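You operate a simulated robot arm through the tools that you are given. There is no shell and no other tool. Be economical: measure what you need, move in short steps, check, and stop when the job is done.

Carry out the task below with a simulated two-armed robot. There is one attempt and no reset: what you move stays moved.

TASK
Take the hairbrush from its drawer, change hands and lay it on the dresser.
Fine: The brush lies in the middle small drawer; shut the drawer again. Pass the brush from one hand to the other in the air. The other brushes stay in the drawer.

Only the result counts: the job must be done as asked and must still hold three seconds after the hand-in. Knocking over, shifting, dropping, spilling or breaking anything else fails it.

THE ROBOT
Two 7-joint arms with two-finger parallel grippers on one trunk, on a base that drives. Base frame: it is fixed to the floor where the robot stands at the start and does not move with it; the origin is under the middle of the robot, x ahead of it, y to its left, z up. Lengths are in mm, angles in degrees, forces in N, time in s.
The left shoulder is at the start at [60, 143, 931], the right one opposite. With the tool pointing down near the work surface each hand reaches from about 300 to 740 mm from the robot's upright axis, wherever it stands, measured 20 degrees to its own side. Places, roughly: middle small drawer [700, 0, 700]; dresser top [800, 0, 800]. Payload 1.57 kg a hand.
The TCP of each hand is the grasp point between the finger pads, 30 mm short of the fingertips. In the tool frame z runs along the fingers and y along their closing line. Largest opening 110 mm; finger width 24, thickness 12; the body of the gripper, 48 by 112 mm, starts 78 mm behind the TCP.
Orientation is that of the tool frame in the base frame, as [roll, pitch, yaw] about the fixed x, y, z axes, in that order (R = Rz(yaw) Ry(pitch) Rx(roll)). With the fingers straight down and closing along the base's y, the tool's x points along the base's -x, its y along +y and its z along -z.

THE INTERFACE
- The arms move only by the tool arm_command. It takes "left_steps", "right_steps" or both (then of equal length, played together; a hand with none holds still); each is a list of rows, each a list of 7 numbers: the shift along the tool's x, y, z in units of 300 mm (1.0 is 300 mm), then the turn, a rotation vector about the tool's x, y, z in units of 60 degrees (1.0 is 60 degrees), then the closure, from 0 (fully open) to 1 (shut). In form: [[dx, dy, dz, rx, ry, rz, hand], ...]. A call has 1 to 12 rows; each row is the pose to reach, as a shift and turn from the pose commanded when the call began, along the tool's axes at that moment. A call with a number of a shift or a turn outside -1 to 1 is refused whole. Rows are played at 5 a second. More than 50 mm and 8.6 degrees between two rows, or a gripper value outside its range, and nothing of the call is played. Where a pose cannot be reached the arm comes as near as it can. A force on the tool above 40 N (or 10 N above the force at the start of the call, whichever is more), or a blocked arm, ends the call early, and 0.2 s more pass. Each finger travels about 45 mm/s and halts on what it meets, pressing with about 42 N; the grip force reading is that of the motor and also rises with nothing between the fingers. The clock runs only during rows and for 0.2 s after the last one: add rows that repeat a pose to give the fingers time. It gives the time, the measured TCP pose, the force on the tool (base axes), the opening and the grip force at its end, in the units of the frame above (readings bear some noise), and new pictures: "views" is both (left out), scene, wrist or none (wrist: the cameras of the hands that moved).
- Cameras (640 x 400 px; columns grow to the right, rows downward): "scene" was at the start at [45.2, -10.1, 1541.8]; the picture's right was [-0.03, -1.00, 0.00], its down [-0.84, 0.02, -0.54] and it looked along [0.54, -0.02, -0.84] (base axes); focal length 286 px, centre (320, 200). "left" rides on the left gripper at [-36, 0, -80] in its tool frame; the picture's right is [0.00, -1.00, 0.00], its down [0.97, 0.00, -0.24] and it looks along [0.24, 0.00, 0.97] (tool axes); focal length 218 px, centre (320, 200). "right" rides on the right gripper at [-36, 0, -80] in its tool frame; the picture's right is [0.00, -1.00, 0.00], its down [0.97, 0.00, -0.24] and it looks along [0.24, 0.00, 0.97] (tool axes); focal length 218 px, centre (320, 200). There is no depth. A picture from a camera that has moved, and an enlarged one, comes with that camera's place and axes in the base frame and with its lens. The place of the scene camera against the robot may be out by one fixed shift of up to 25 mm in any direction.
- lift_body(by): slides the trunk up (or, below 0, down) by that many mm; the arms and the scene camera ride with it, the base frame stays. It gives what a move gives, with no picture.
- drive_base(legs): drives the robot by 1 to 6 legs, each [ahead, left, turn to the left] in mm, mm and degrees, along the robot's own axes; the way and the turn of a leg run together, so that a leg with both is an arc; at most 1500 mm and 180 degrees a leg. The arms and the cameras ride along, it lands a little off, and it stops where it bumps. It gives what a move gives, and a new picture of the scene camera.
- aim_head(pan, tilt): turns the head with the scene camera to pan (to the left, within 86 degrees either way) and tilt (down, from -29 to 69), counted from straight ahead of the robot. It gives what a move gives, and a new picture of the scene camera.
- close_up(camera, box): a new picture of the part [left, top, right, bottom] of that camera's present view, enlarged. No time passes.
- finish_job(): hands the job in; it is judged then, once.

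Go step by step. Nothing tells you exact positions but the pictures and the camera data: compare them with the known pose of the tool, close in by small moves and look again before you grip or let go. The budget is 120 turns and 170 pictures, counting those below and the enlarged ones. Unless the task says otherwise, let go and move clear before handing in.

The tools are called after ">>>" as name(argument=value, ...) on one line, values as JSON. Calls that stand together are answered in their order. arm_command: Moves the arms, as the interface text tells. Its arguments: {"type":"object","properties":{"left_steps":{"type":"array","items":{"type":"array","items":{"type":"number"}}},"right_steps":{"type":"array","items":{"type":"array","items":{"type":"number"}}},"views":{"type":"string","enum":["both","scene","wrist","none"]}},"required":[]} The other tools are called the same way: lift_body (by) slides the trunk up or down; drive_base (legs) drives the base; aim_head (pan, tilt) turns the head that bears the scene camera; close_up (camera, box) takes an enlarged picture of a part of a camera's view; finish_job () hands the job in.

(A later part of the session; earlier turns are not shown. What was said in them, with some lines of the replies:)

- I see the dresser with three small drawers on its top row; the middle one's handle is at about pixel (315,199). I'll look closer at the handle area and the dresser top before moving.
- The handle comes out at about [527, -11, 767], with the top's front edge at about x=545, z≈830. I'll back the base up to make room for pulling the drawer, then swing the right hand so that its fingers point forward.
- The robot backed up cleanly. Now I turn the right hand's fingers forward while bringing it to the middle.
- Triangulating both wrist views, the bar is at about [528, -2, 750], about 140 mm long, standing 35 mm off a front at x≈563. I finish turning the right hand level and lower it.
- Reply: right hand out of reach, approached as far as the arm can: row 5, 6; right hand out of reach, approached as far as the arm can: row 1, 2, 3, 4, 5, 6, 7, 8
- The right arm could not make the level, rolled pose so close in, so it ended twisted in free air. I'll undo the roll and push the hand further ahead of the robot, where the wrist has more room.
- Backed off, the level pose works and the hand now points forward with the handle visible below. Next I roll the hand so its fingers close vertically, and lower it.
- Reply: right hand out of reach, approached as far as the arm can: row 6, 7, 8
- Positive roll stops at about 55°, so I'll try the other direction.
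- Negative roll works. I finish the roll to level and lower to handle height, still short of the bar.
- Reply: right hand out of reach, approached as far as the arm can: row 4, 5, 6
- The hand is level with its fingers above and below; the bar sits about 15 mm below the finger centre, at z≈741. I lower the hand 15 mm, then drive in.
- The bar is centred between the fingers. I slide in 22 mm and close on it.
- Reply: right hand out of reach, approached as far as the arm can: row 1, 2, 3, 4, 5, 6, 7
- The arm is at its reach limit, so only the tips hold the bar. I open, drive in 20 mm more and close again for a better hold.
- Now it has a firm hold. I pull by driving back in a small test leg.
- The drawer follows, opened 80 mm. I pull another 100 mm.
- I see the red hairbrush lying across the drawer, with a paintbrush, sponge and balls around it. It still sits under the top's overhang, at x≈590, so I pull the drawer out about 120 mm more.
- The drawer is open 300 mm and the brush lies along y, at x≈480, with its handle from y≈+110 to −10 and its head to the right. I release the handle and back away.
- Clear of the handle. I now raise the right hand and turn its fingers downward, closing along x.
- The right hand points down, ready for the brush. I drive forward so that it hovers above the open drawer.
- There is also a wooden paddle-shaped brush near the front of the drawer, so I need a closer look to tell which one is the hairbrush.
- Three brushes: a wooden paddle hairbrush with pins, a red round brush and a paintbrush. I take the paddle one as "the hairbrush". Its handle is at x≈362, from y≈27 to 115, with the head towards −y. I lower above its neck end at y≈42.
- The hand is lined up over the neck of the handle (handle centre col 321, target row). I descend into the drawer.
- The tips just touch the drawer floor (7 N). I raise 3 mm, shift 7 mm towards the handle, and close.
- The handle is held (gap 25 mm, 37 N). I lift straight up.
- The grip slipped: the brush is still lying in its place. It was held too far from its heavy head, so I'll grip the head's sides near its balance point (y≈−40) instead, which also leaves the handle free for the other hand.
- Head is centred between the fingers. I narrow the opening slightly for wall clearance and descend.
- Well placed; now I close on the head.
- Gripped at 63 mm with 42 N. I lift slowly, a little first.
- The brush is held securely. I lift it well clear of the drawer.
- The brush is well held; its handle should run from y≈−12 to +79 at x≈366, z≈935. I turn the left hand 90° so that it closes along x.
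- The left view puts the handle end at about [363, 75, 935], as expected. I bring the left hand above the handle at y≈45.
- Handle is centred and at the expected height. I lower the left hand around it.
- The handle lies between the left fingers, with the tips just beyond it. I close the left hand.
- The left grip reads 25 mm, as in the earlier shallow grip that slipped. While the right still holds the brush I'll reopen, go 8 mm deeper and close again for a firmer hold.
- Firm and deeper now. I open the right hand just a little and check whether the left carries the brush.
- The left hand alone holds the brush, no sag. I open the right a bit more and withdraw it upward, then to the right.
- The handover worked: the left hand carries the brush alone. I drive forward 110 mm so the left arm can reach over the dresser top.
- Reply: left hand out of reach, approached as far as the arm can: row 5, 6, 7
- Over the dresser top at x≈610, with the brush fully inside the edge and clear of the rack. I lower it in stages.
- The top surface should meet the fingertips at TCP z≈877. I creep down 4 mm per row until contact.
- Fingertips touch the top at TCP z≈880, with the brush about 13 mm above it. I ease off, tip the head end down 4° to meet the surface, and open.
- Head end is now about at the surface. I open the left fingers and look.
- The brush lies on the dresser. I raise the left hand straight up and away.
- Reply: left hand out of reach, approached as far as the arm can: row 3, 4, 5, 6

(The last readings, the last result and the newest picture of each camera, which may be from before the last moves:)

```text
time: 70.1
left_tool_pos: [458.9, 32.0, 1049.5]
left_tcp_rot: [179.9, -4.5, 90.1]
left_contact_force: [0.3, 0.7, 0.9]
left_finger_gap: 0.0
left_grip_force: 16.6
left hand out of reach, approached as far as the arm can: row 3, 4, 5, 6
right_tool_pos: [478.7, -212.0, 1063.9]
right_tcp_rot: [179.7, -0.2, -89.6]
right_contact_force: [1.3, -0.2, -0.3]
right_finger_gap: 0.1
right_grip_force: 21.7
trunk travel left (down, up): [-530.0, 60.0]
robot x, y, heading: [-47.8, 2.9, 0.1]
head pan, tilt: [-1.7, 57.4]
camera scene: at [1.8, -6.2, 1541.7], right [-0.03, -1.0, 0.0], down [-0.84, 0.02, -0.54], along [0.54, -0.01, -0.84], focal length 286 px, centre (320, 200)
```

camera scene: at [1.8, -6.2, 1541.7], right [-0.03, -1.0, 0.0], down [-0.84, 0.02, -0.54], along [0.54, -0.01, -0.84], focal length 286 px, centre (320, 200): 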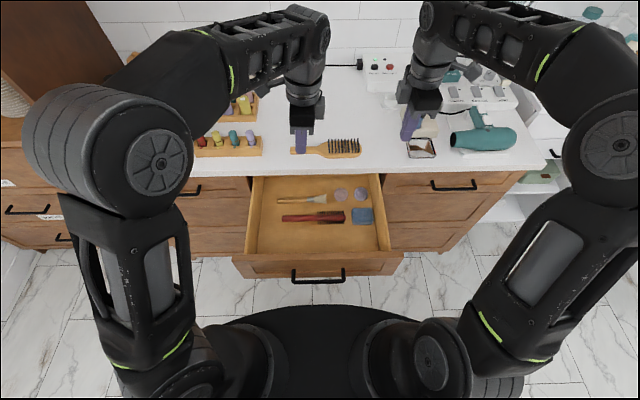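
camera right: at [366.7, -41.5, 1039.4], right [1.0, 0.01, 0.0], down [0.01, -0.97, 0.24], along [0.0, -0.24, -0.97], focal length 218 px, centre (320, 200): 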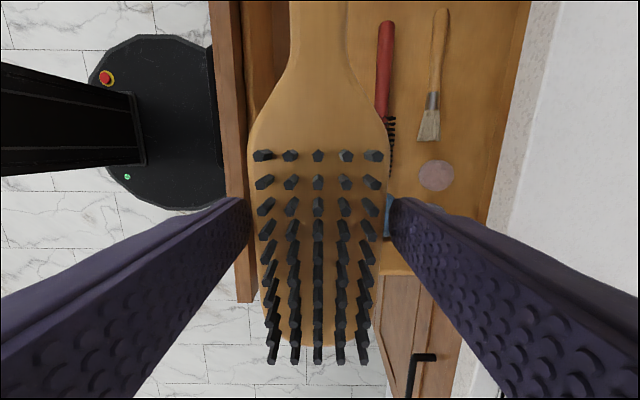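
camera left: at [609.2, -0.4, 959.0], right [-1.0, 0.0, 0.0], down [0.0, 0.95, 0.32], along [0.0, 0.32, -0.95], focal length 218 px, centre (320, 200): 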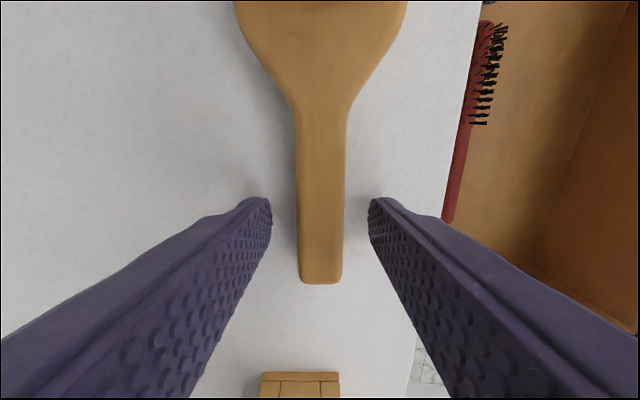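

The brush rests on the top as asked. Next I back the robot away, and clear the left hand to the left, to prepare the right hand for pushing the drawer shut.

>>> drive_base(legs=[[-665, 0, 0]])

>>> arm_command(left_steps=[[0.1, 0, 0, 0, 0, 0, 1], [0.22, 0, 0, 0, 0, 0, 1], [0.36, 0, 0, 0, 0, 0, 1], [0.5, 0, 0, 0, 0, 0, 1], [0.64, 0, 0, 0, 0, 0, 1], [0.74, 0, 0, 0, 0, 0, 1], [0.74, 0, 0, 0, 0, 0, 1]], views="none")

>>> arm_command(right_steps=[[-0.1, -0.04, 0.05, 0, 0, 0, 0.6], [-0.2, -0.08, 0.1, 0, 0, 0, 0.6], [-0.3, -0.13, 0.14, 0, 0, 0, 0.6], [-0.4, -0.18, 0.18, 0, 0, 0, 0.6], [-0.5, -0.23, 0.22, 0, 0, 0, 0.6], [-0.6, -0.27, 0.26, 0, 0, 0, 0.6], [-0.67, -0.3, 0.28, 0, 0, 0, 0.6], [-0.67, -0.3, 0.28, 0, 0, 0, 0.6]], views="scene")

```text
time: 73.8
left_tool_pos: [-198.3, 32.3, 1050.7]
left_tcp_rot: [179.8, -4.5, 90.4]
left_contact_force: [-0.1, 0.2, 0.9]
left_finger_gap: 0.0
left_grip_force: 21.3
right_tool_pos: [-177.0, -211.4, 1065.9]
right_tcp_rot: [179.9, -0.2, -89.3]
right_contact_force: [0.8, 0.4, 0.2]
right_finger_gap: 0.0
right_grip_force: 21.4
trunk travel left (down, up): [-530.0, 60.0]
robot x, y, heading: [-701.8, 5.3, 0.3]
head pan, tilt: [-1.7, 57.4]
camera scene: at [-656.8, -8.5, 1541.9], right [-0.02, -1.0, 0.0], down [-0.84, 0.02, -0.54], along [0.54, -0.01, -0.84], focal length 286 px, centre (320, 200)
```

scene: 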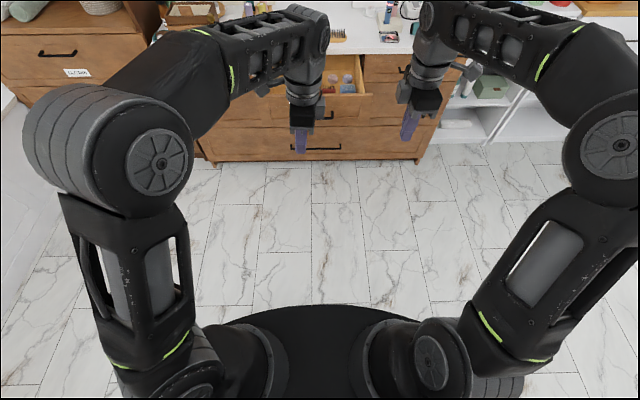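

```text
time: 75.4
left_tool_pos: [-201.4, 256.8, 1071.1]
left_tcp_rot: [179.8, -4.5, 90.4]
left_contact_force: [-0.1, 0.1, 0.1]
left_finger_gap: 0.0
left_grip_force: 21.7
right_tool_pos: [-176.5, -211.6, 1065.3]
right_tcp_rot: [179.7, -0.1, -89.3]
right_contact_force: [0.0, 0.0, -0.1]
right_finger_gap: 0.2
right_grip_force: 20.9
trunk travel left (down, up): [-530.0, 60.0]
robot x, y, heading: [-699.0, 4.6, 0.6]
head pan, tilt: [-1.7, 57.4]
```

```text
time: 77.2
left_tool_pos: [-201.0, 256.2, 1071.1]
left_tcp_rot: [180.0, -4.5, 90.4]
left_contact_force: [-0.3, 0.1, 0.2]
left_finger_gap: 0.0
left_grip_force: 21.0
right_tool_pos: [-90.4, -12.0, 979.5]
right_tcp_rot: [179.8, -0.2, -89.3]
right_contact_force: [-0.8, 0.2, 0.6]
right_finger_gap: 44.0
right_grip_force: 0.0
trunk travel left (down, up): [-530.0, 60.0]
robot x, y, heading: [-702.2, 2.1, 0.4]
head pan, tilt: [-1.7, 57.4]
camera scene: at [-656.3, -8.6, 1541.9], right [-0.02, -1.0, 0.0], down [-0.84, 0.02, -0.54], along [0.54, -0.01, -0.84], focal length 286 px, centre (320, 200)
```

scene: 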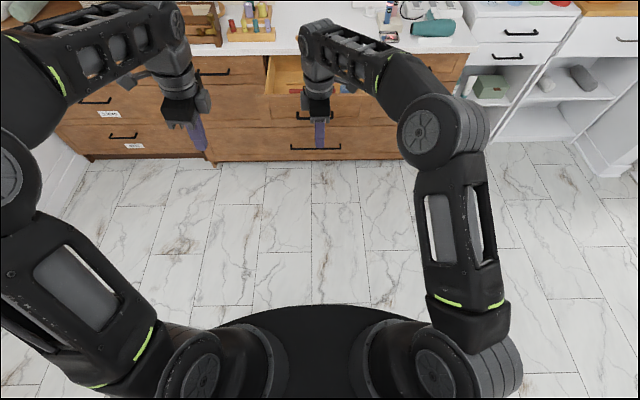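

Now I repeat the earlier turn in reverse to point the right hand forward at handle height.

>>> arm_command(right_steps=[[0, -0.05, 0.05, 0.125, 0, 0, 0.6], [0, -0.1, 0.1, 0.25, 0, 0, 0.6], [0, -0.15, 0.15, 0.375, 0, 0, 0.6], [0, -0.2, 0.2, 0.5, 0, 0, 0.6]], views="none")

>>> arm_command(right_steps=[[0, -0.019, 0.11, 0.142, 0, 0, 0.6], [0, -0.038, 0.22, 0.285, 0, 0, 0.6], [0, -0.057, 0.33, 0.428, 0, 0, 0.6], [0, -0.076, 0.44, 0.571, 0, 0, 0.6], [0, -0.095, 0.55, 0.714, 0, 0, 0.6], [0, -0.114, 0.66, 0.857, 0, 0, 0.6], [0, -0.133, 0.77, 1, 0, 0, 0.6], [0, -0.133, 0.77, 1, 0, 0, 0.6]], views="wrist")

```text
time: 78.2
left_tool_pos: [-200.4, 255.9, 1072.2]
left_tcp_rot: [179.9, -4.6, 90.5]
left_contact_force: [-0.4, 0.4, -0.1]
left_finger_gap: 0.0
left_grip_force: 21.9
right_tool_pos: [-29.7, -6.9, 919.5]
right_tcp_rot: [-150.1, -0.1, -89.2]
right_contact_force: [0.4, 0.6, -0.2]
right_finger_gap: 43.7
right_grip_force: 0.1
trunk travel left (down, up): [-530.0, 60.0]
robot x, y, heading: [-698.4, 3.3, 0.2]
head pan, tilt: [-1.7, 57.4]
```

```text
time: 80.0
left_tool_pos: [-200.7, 256.8, 1072.2]
left_tcp_rot: [179.9, -4.4, 90.3]
left_contact_force: [0.0, 0.2, 1.0]
left_finger_gap: 0.0
left_grip_force: 21.3
right_tool_pos: [118.3, -6.2, 743.3]
right_tcp_rot: [-90.1, -0.2, -89.3]
right_contact_force: [0.1, -0.4, -0.3]
right_finger_gap: 44.1
right_grip_force: 0.2
trunk travel left (down, up): [-530.0, 60.0]
robot x, y, heading: [-698.7, -0.1, 0.2]
head pan, tilt: [-1.7, 57.4]
camera right: at [38.9, 28.9, 742.7], right [0.0, 0.0, 1.0], down [-0.23, -0.97, 0.0], along [0.97, -0.23, 0.0], focal length 218 px, centre (320, 200)
```

right: 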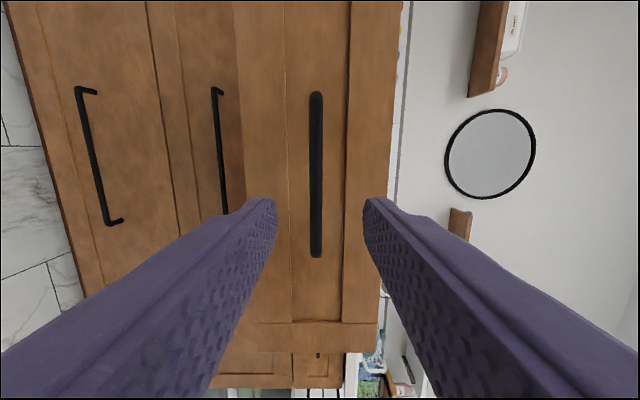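

The bar is centred between the fingers. I drive forward so the tips straddle it and press on the drawer front.

>>> drive_base(legs=[[100, 0, 0], [100, 0, 0]])

>>> close_up(camera="right", box=[0, 0, 640, 400])

```text
time: 81.9
left_tool_pos: [2.6, 254.9, 1069.5]
left_tcp_rot: [-179.9, -4.5, 90.2]
left_contact_force: [0.8, 0.0, 0.0]
left_finger_gap: 0.0
left_grip_force: 20.9
right_tool_pos: [321.1, -9.1, 741.1]
right_tcp_rot: [-90.3, -0.3, -89.5]
right_contact_force: [0.2, 0.5, 0.7]
right_finger_gap: 43.9
right_grip_force: 0.0
trunk travel left (down, up): [-530.0, 60.0]
robot x, y, heading: [-500.3, 2.7, 0.5]
head pan, tilt: [-1.7, 57.4]
camera scene: at [-453.9, -7.7, 1541.8], right [-0.03, -1.0, 0.0], down [-0.84, 0.02, -0.54], along [0.54, -0.01, -0.84], focal length 286 px, centre (320, 200)
```

scene: 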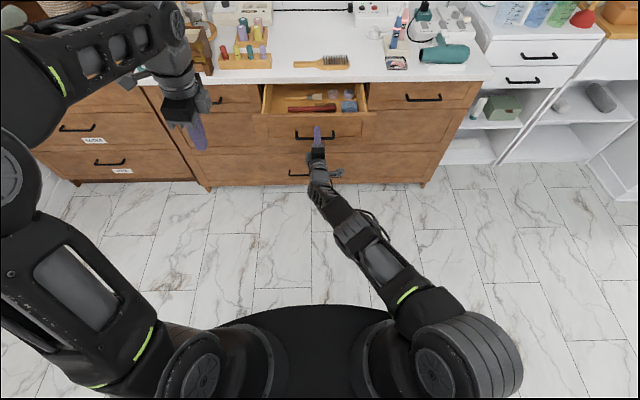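

```text
1.00 times, centred on (320, 200) of right
camera zoom: at [240.2, 26.9, 740.6], right [0.01, 0.0, 1.0], down [-0.23, -0.97, 0.0], along [0.97, -0.23, 0.0], focal length 218 px, centre (320, 200)
```

zoom: 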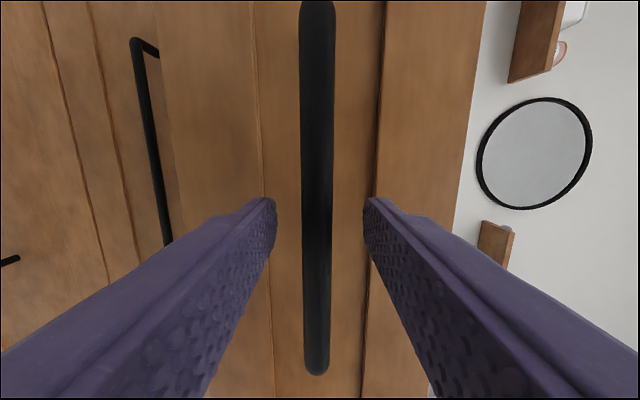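

The drawer is closing smoothly. I continue pushing.

>>> drive_base(legs=[[100, 0, 0], [90, 0, 0]])

>>> close_up(camera="scene", box=[220, 40, 420, 165])

```text
time: 83.7
left_tool_pos: [191.9, 256.5, 1070.4]
left_tcp_rot: [180.0, -4.5, 90.2]
left_contact_force: [-0.1, 0.5, -0.4]
left_finger_gap: 0.0
left_grip_force: 21.7
right_tool_pos: [512.2, -8.1, 741.7]
right_tcp_rot: [-90.4, -0.1, -89.4]
right_contact_force: [0.6, -0.5, 0.0]
right_finger_gap: 43.9
right_grip_force: 0.0
trunk travel left (down, up): [-530.0, 60.0]
robot x, y, heading: [-313.7, 2.0, 0.1]
head pan, tilt: [-1.7, 57.4]
camera scene: at [-263.4, -7.1, 1541.8], right [-0.03, -1.0, 0.0], down [-0.84, 0.02, -0.54], along [0.54, -0.01, -0.84], focal length 286 px, centre (320, 200)
```

scene: 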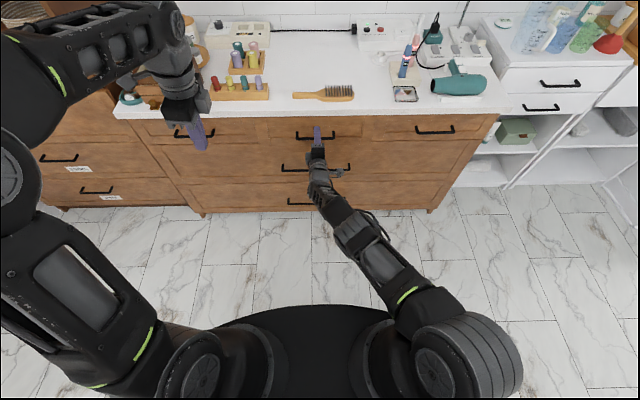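

```text
3.20 times, centred on (320, 102) of scene
camera zoom: at [-263.4, -7.1, 1541.8], right [-0.03, -1.0, 0.0], down [-0.84, 0.02, -0.54], along [0.54, -0.01, -0.84], focal length 916 px, centre (320, 512)
```

zoom: 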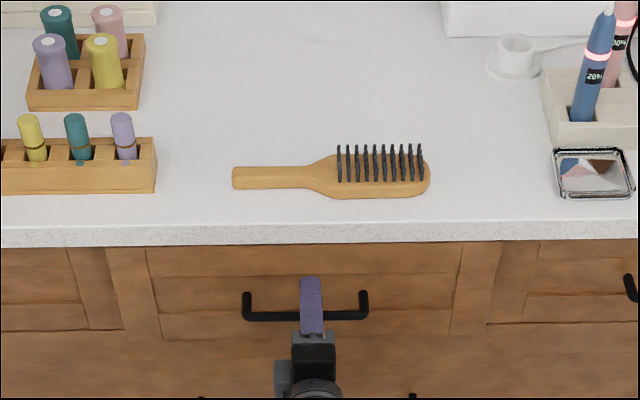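

Nearly shut. I push the last bit in small amounts, watching the force.

>>> drive_base(legs=[[18, 0, 0]])

>>> close_up(camera="right", box=[0, 0, 640, 400])

```text
time: 84.5
left_tool_pos: [210.5, 256.1, 1069.2]
left_tcp_rot: [-180.0, -4.4, 90.2]
left_contact_force: [0.3, 0.2, -0.4]
left_finger_gap: 0.1
left_grip_force: 21.4
right_tool_pos: [529.8, -8.7, 740.8]
right_tcp_rot: [-90.4, -0.2, -89.3]
right_contact_force: [0.8, 0.1, -1.2]
right_finger_gap: 44.1
right_grip_force: 0.0
trunk travel left (down, up): [-530.0, 60.0]
robot x, y, heading: [-291.9, 1.6, 0.0]
head pan, tilt: [-1.7, 57.4]
camera scene: at [-245.2, -7.0, 1541.8], right [-0.03, -1.0, 0.0], down [-0.84, 0.02, -0.54], along [0.54, -0.01, -0.84], focal length 286 px, centre (320, 200)
```

scene: 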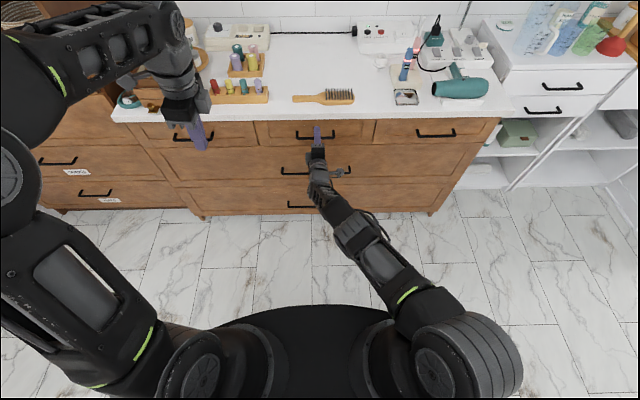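

```text
1.00 times, centred on (320, 200) of right
camera zoom: at [448.9, 27.7, 740.4], right [0.01, 0.0, 1.0], down [-0.23, -0.97, 0.0], along [0.97, -0.23, -0.01], focal length 218 px, centre (320, 200)
```

zoom: 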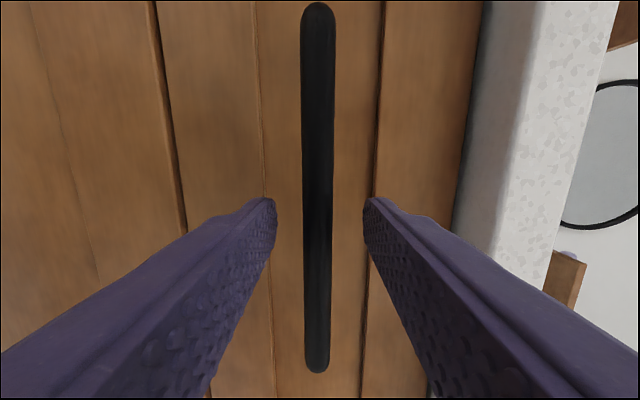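

No stop reached yet; I push 10 mm more.

>>> drive_base(legs=[[10, 0, 0]])

>>> close_up(camera="right", box=[0, 0, 640, 400])

```text
time: 85.4
left_tool_pos: [218.1, 256.8, 1070.7]
left_tcp_rot: [-179.9, -4.5, 90.2]
left_contact_force: [0.2, 0.3, 0.1]
left_finger_gap: 0.0
left_grip_force: 21.2
right_tool_pos: [536.0, -8.4, 741.7]
right_tcp_rot: [-90.2, -0.2, -89.5]
right_contact_force: [-1.7, -0.8, -0.6]
right_finger_gap: 44.4
right_grip_force: 0.2
trunk travel left (down, up): [-530.0, 60.0]
robot x, y, heading: [-286.2, 1.8, -0.0]
head pan, tilt: [-1.7, 57.4]
stopped in leg 1: the force on the tool passed its limit (the readings are from after the stop); the commanded pose is now the measured one
camera scene: at [-237.7, -7.0, 1541.8], right [-0.03, -1.0, 0.0], down [-0.84, 0.02, -0.54], along [0.54, -0.01, -0.84], focal length 286 px, centre (320, 200)
```

scene: 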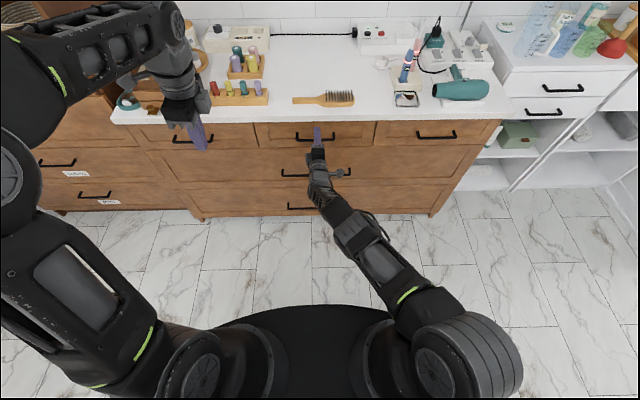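

```text
1.00 times, centred on (320, 200) of right
camera zoom: at [456.5, 27.8, 740.3], right [0.0, 0.0, 1.0], down [-0.23, -0.97, 0.0], along [0.97, -0.23, 0.0], focal length 218 px, centre (320, 200)
```

zoom: 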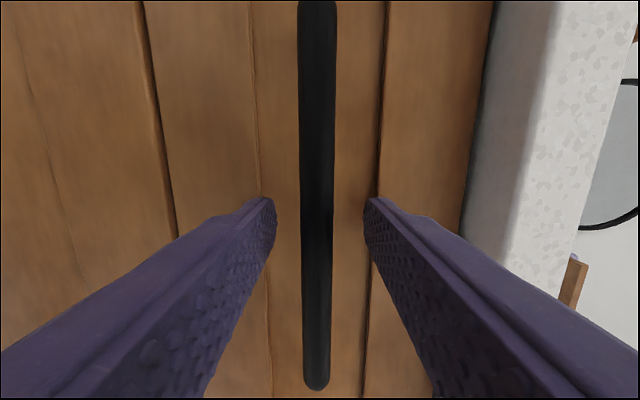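

The drawer met its stop. I back away and inspect.

>>> drive_base(legs=[[-150, 0, 0]])

>>> close_up(camera="scene", box=[120, 30, 520, 200])

>>> close_up(camera="right", box=[0, 0, 640, 400])

```text
time: 86.8
left_tool_pos: [72.4, 256.3, 1070.8]
left_tcp_rot: [179.9, -4.5, 90.2]
left_contact_force: [-0.9, 0.7, -0.3]
left_finger_gap: 0.3
left_grip_force: 21.3
right_tool_pos: [390.9, -7.6, 741.3]
right_tcp_rot: [-90.1, -0.2, -89.5]
right_contact_force: [-0.4, -0.2, -0.1]
right_finger_gap: 43.9
right_grip_force: 0.0
trunk travel left (down, up): [-530.0, 60.0]
robot x, y, heading: [-430.6, 5.4, 0.3]
head pan, tilt: [-1.7, 57.4]
camera scene: at [-383.8, -7.6, 1541.9], right [-0.02, -1.0, 0.0], down [-0.84, 0.02, -0.54], along [0.54, -0.01, -0.84], focal length 286 px, centre (320, 200)
```

scene: 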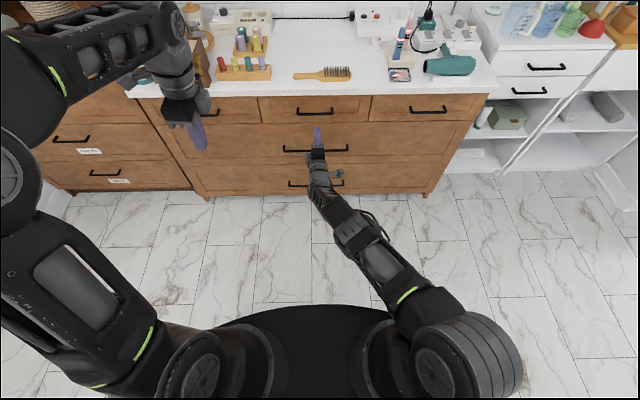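

```text
1.60 times, centred on (320, 115) of scene
camera zoom: at [-383.8, -7.6, 1541.9], right [-0.02, -1.0, 0.0], down [-0.84, 0.02, -0.54], along [0.54, -0.01, -0.84], focal length 458 px, centre (320, 336)
```

zoom: 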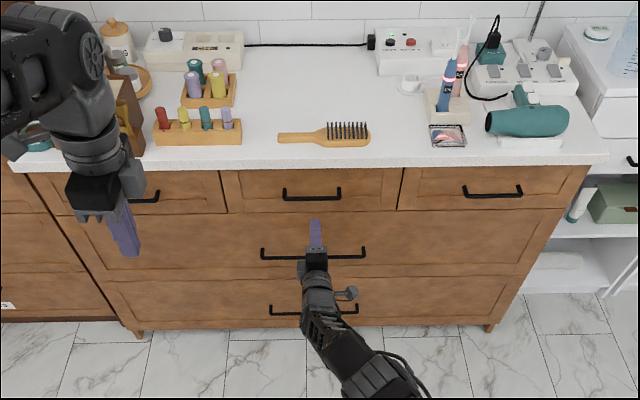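

```text
1.00 times, centred on (320, 200) of right
camera zoom: at [311.1, 27.9, 741.1], right [0.0, 0.0, 1.0], down [-0.23, -0.97, 0.0], along [0.97, -0.23, 0.0], focal length 218 px, centre (320, 200)
```

zoom: 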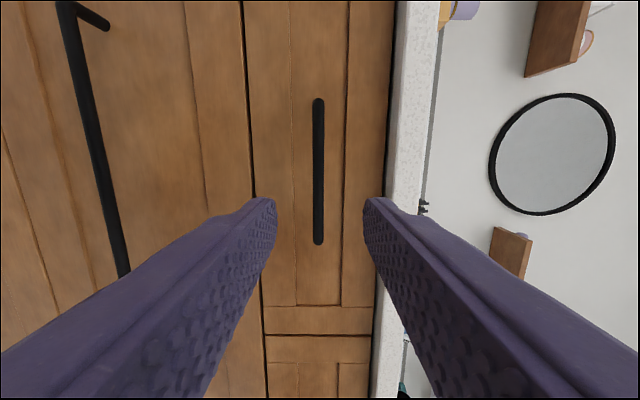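

The drawer front is flush with its neighbours, the paddle hairbrush lies on the dresser top, and both hands are clear. I'm handing the job in.

>>> finish_job()

```text
The job is handed in.
```

The wooden paddle hairbrush is lying on the dresser top, the middle small drawer is shut, and the job is handed in.

- **Which brush:** The drawer held three brushes: the paddle one, a red round brush and a paintbrush. I took the paddle one as "the hairbrush". The other two are still in the drawer.
- **First grip slipped:** My first grip, on the handle, slipped as the hand rose, and the brush stayed in place in the drawer. I gripped the head instead, lifted it clear, and passed it from the right hand to the left in the air.
- **Laying it down:** The handle end dropped roughly 13 mm when I let go. The brush has not moved since.
- **Other items:** I saw nothing else on the dresser shifted or knocked over.
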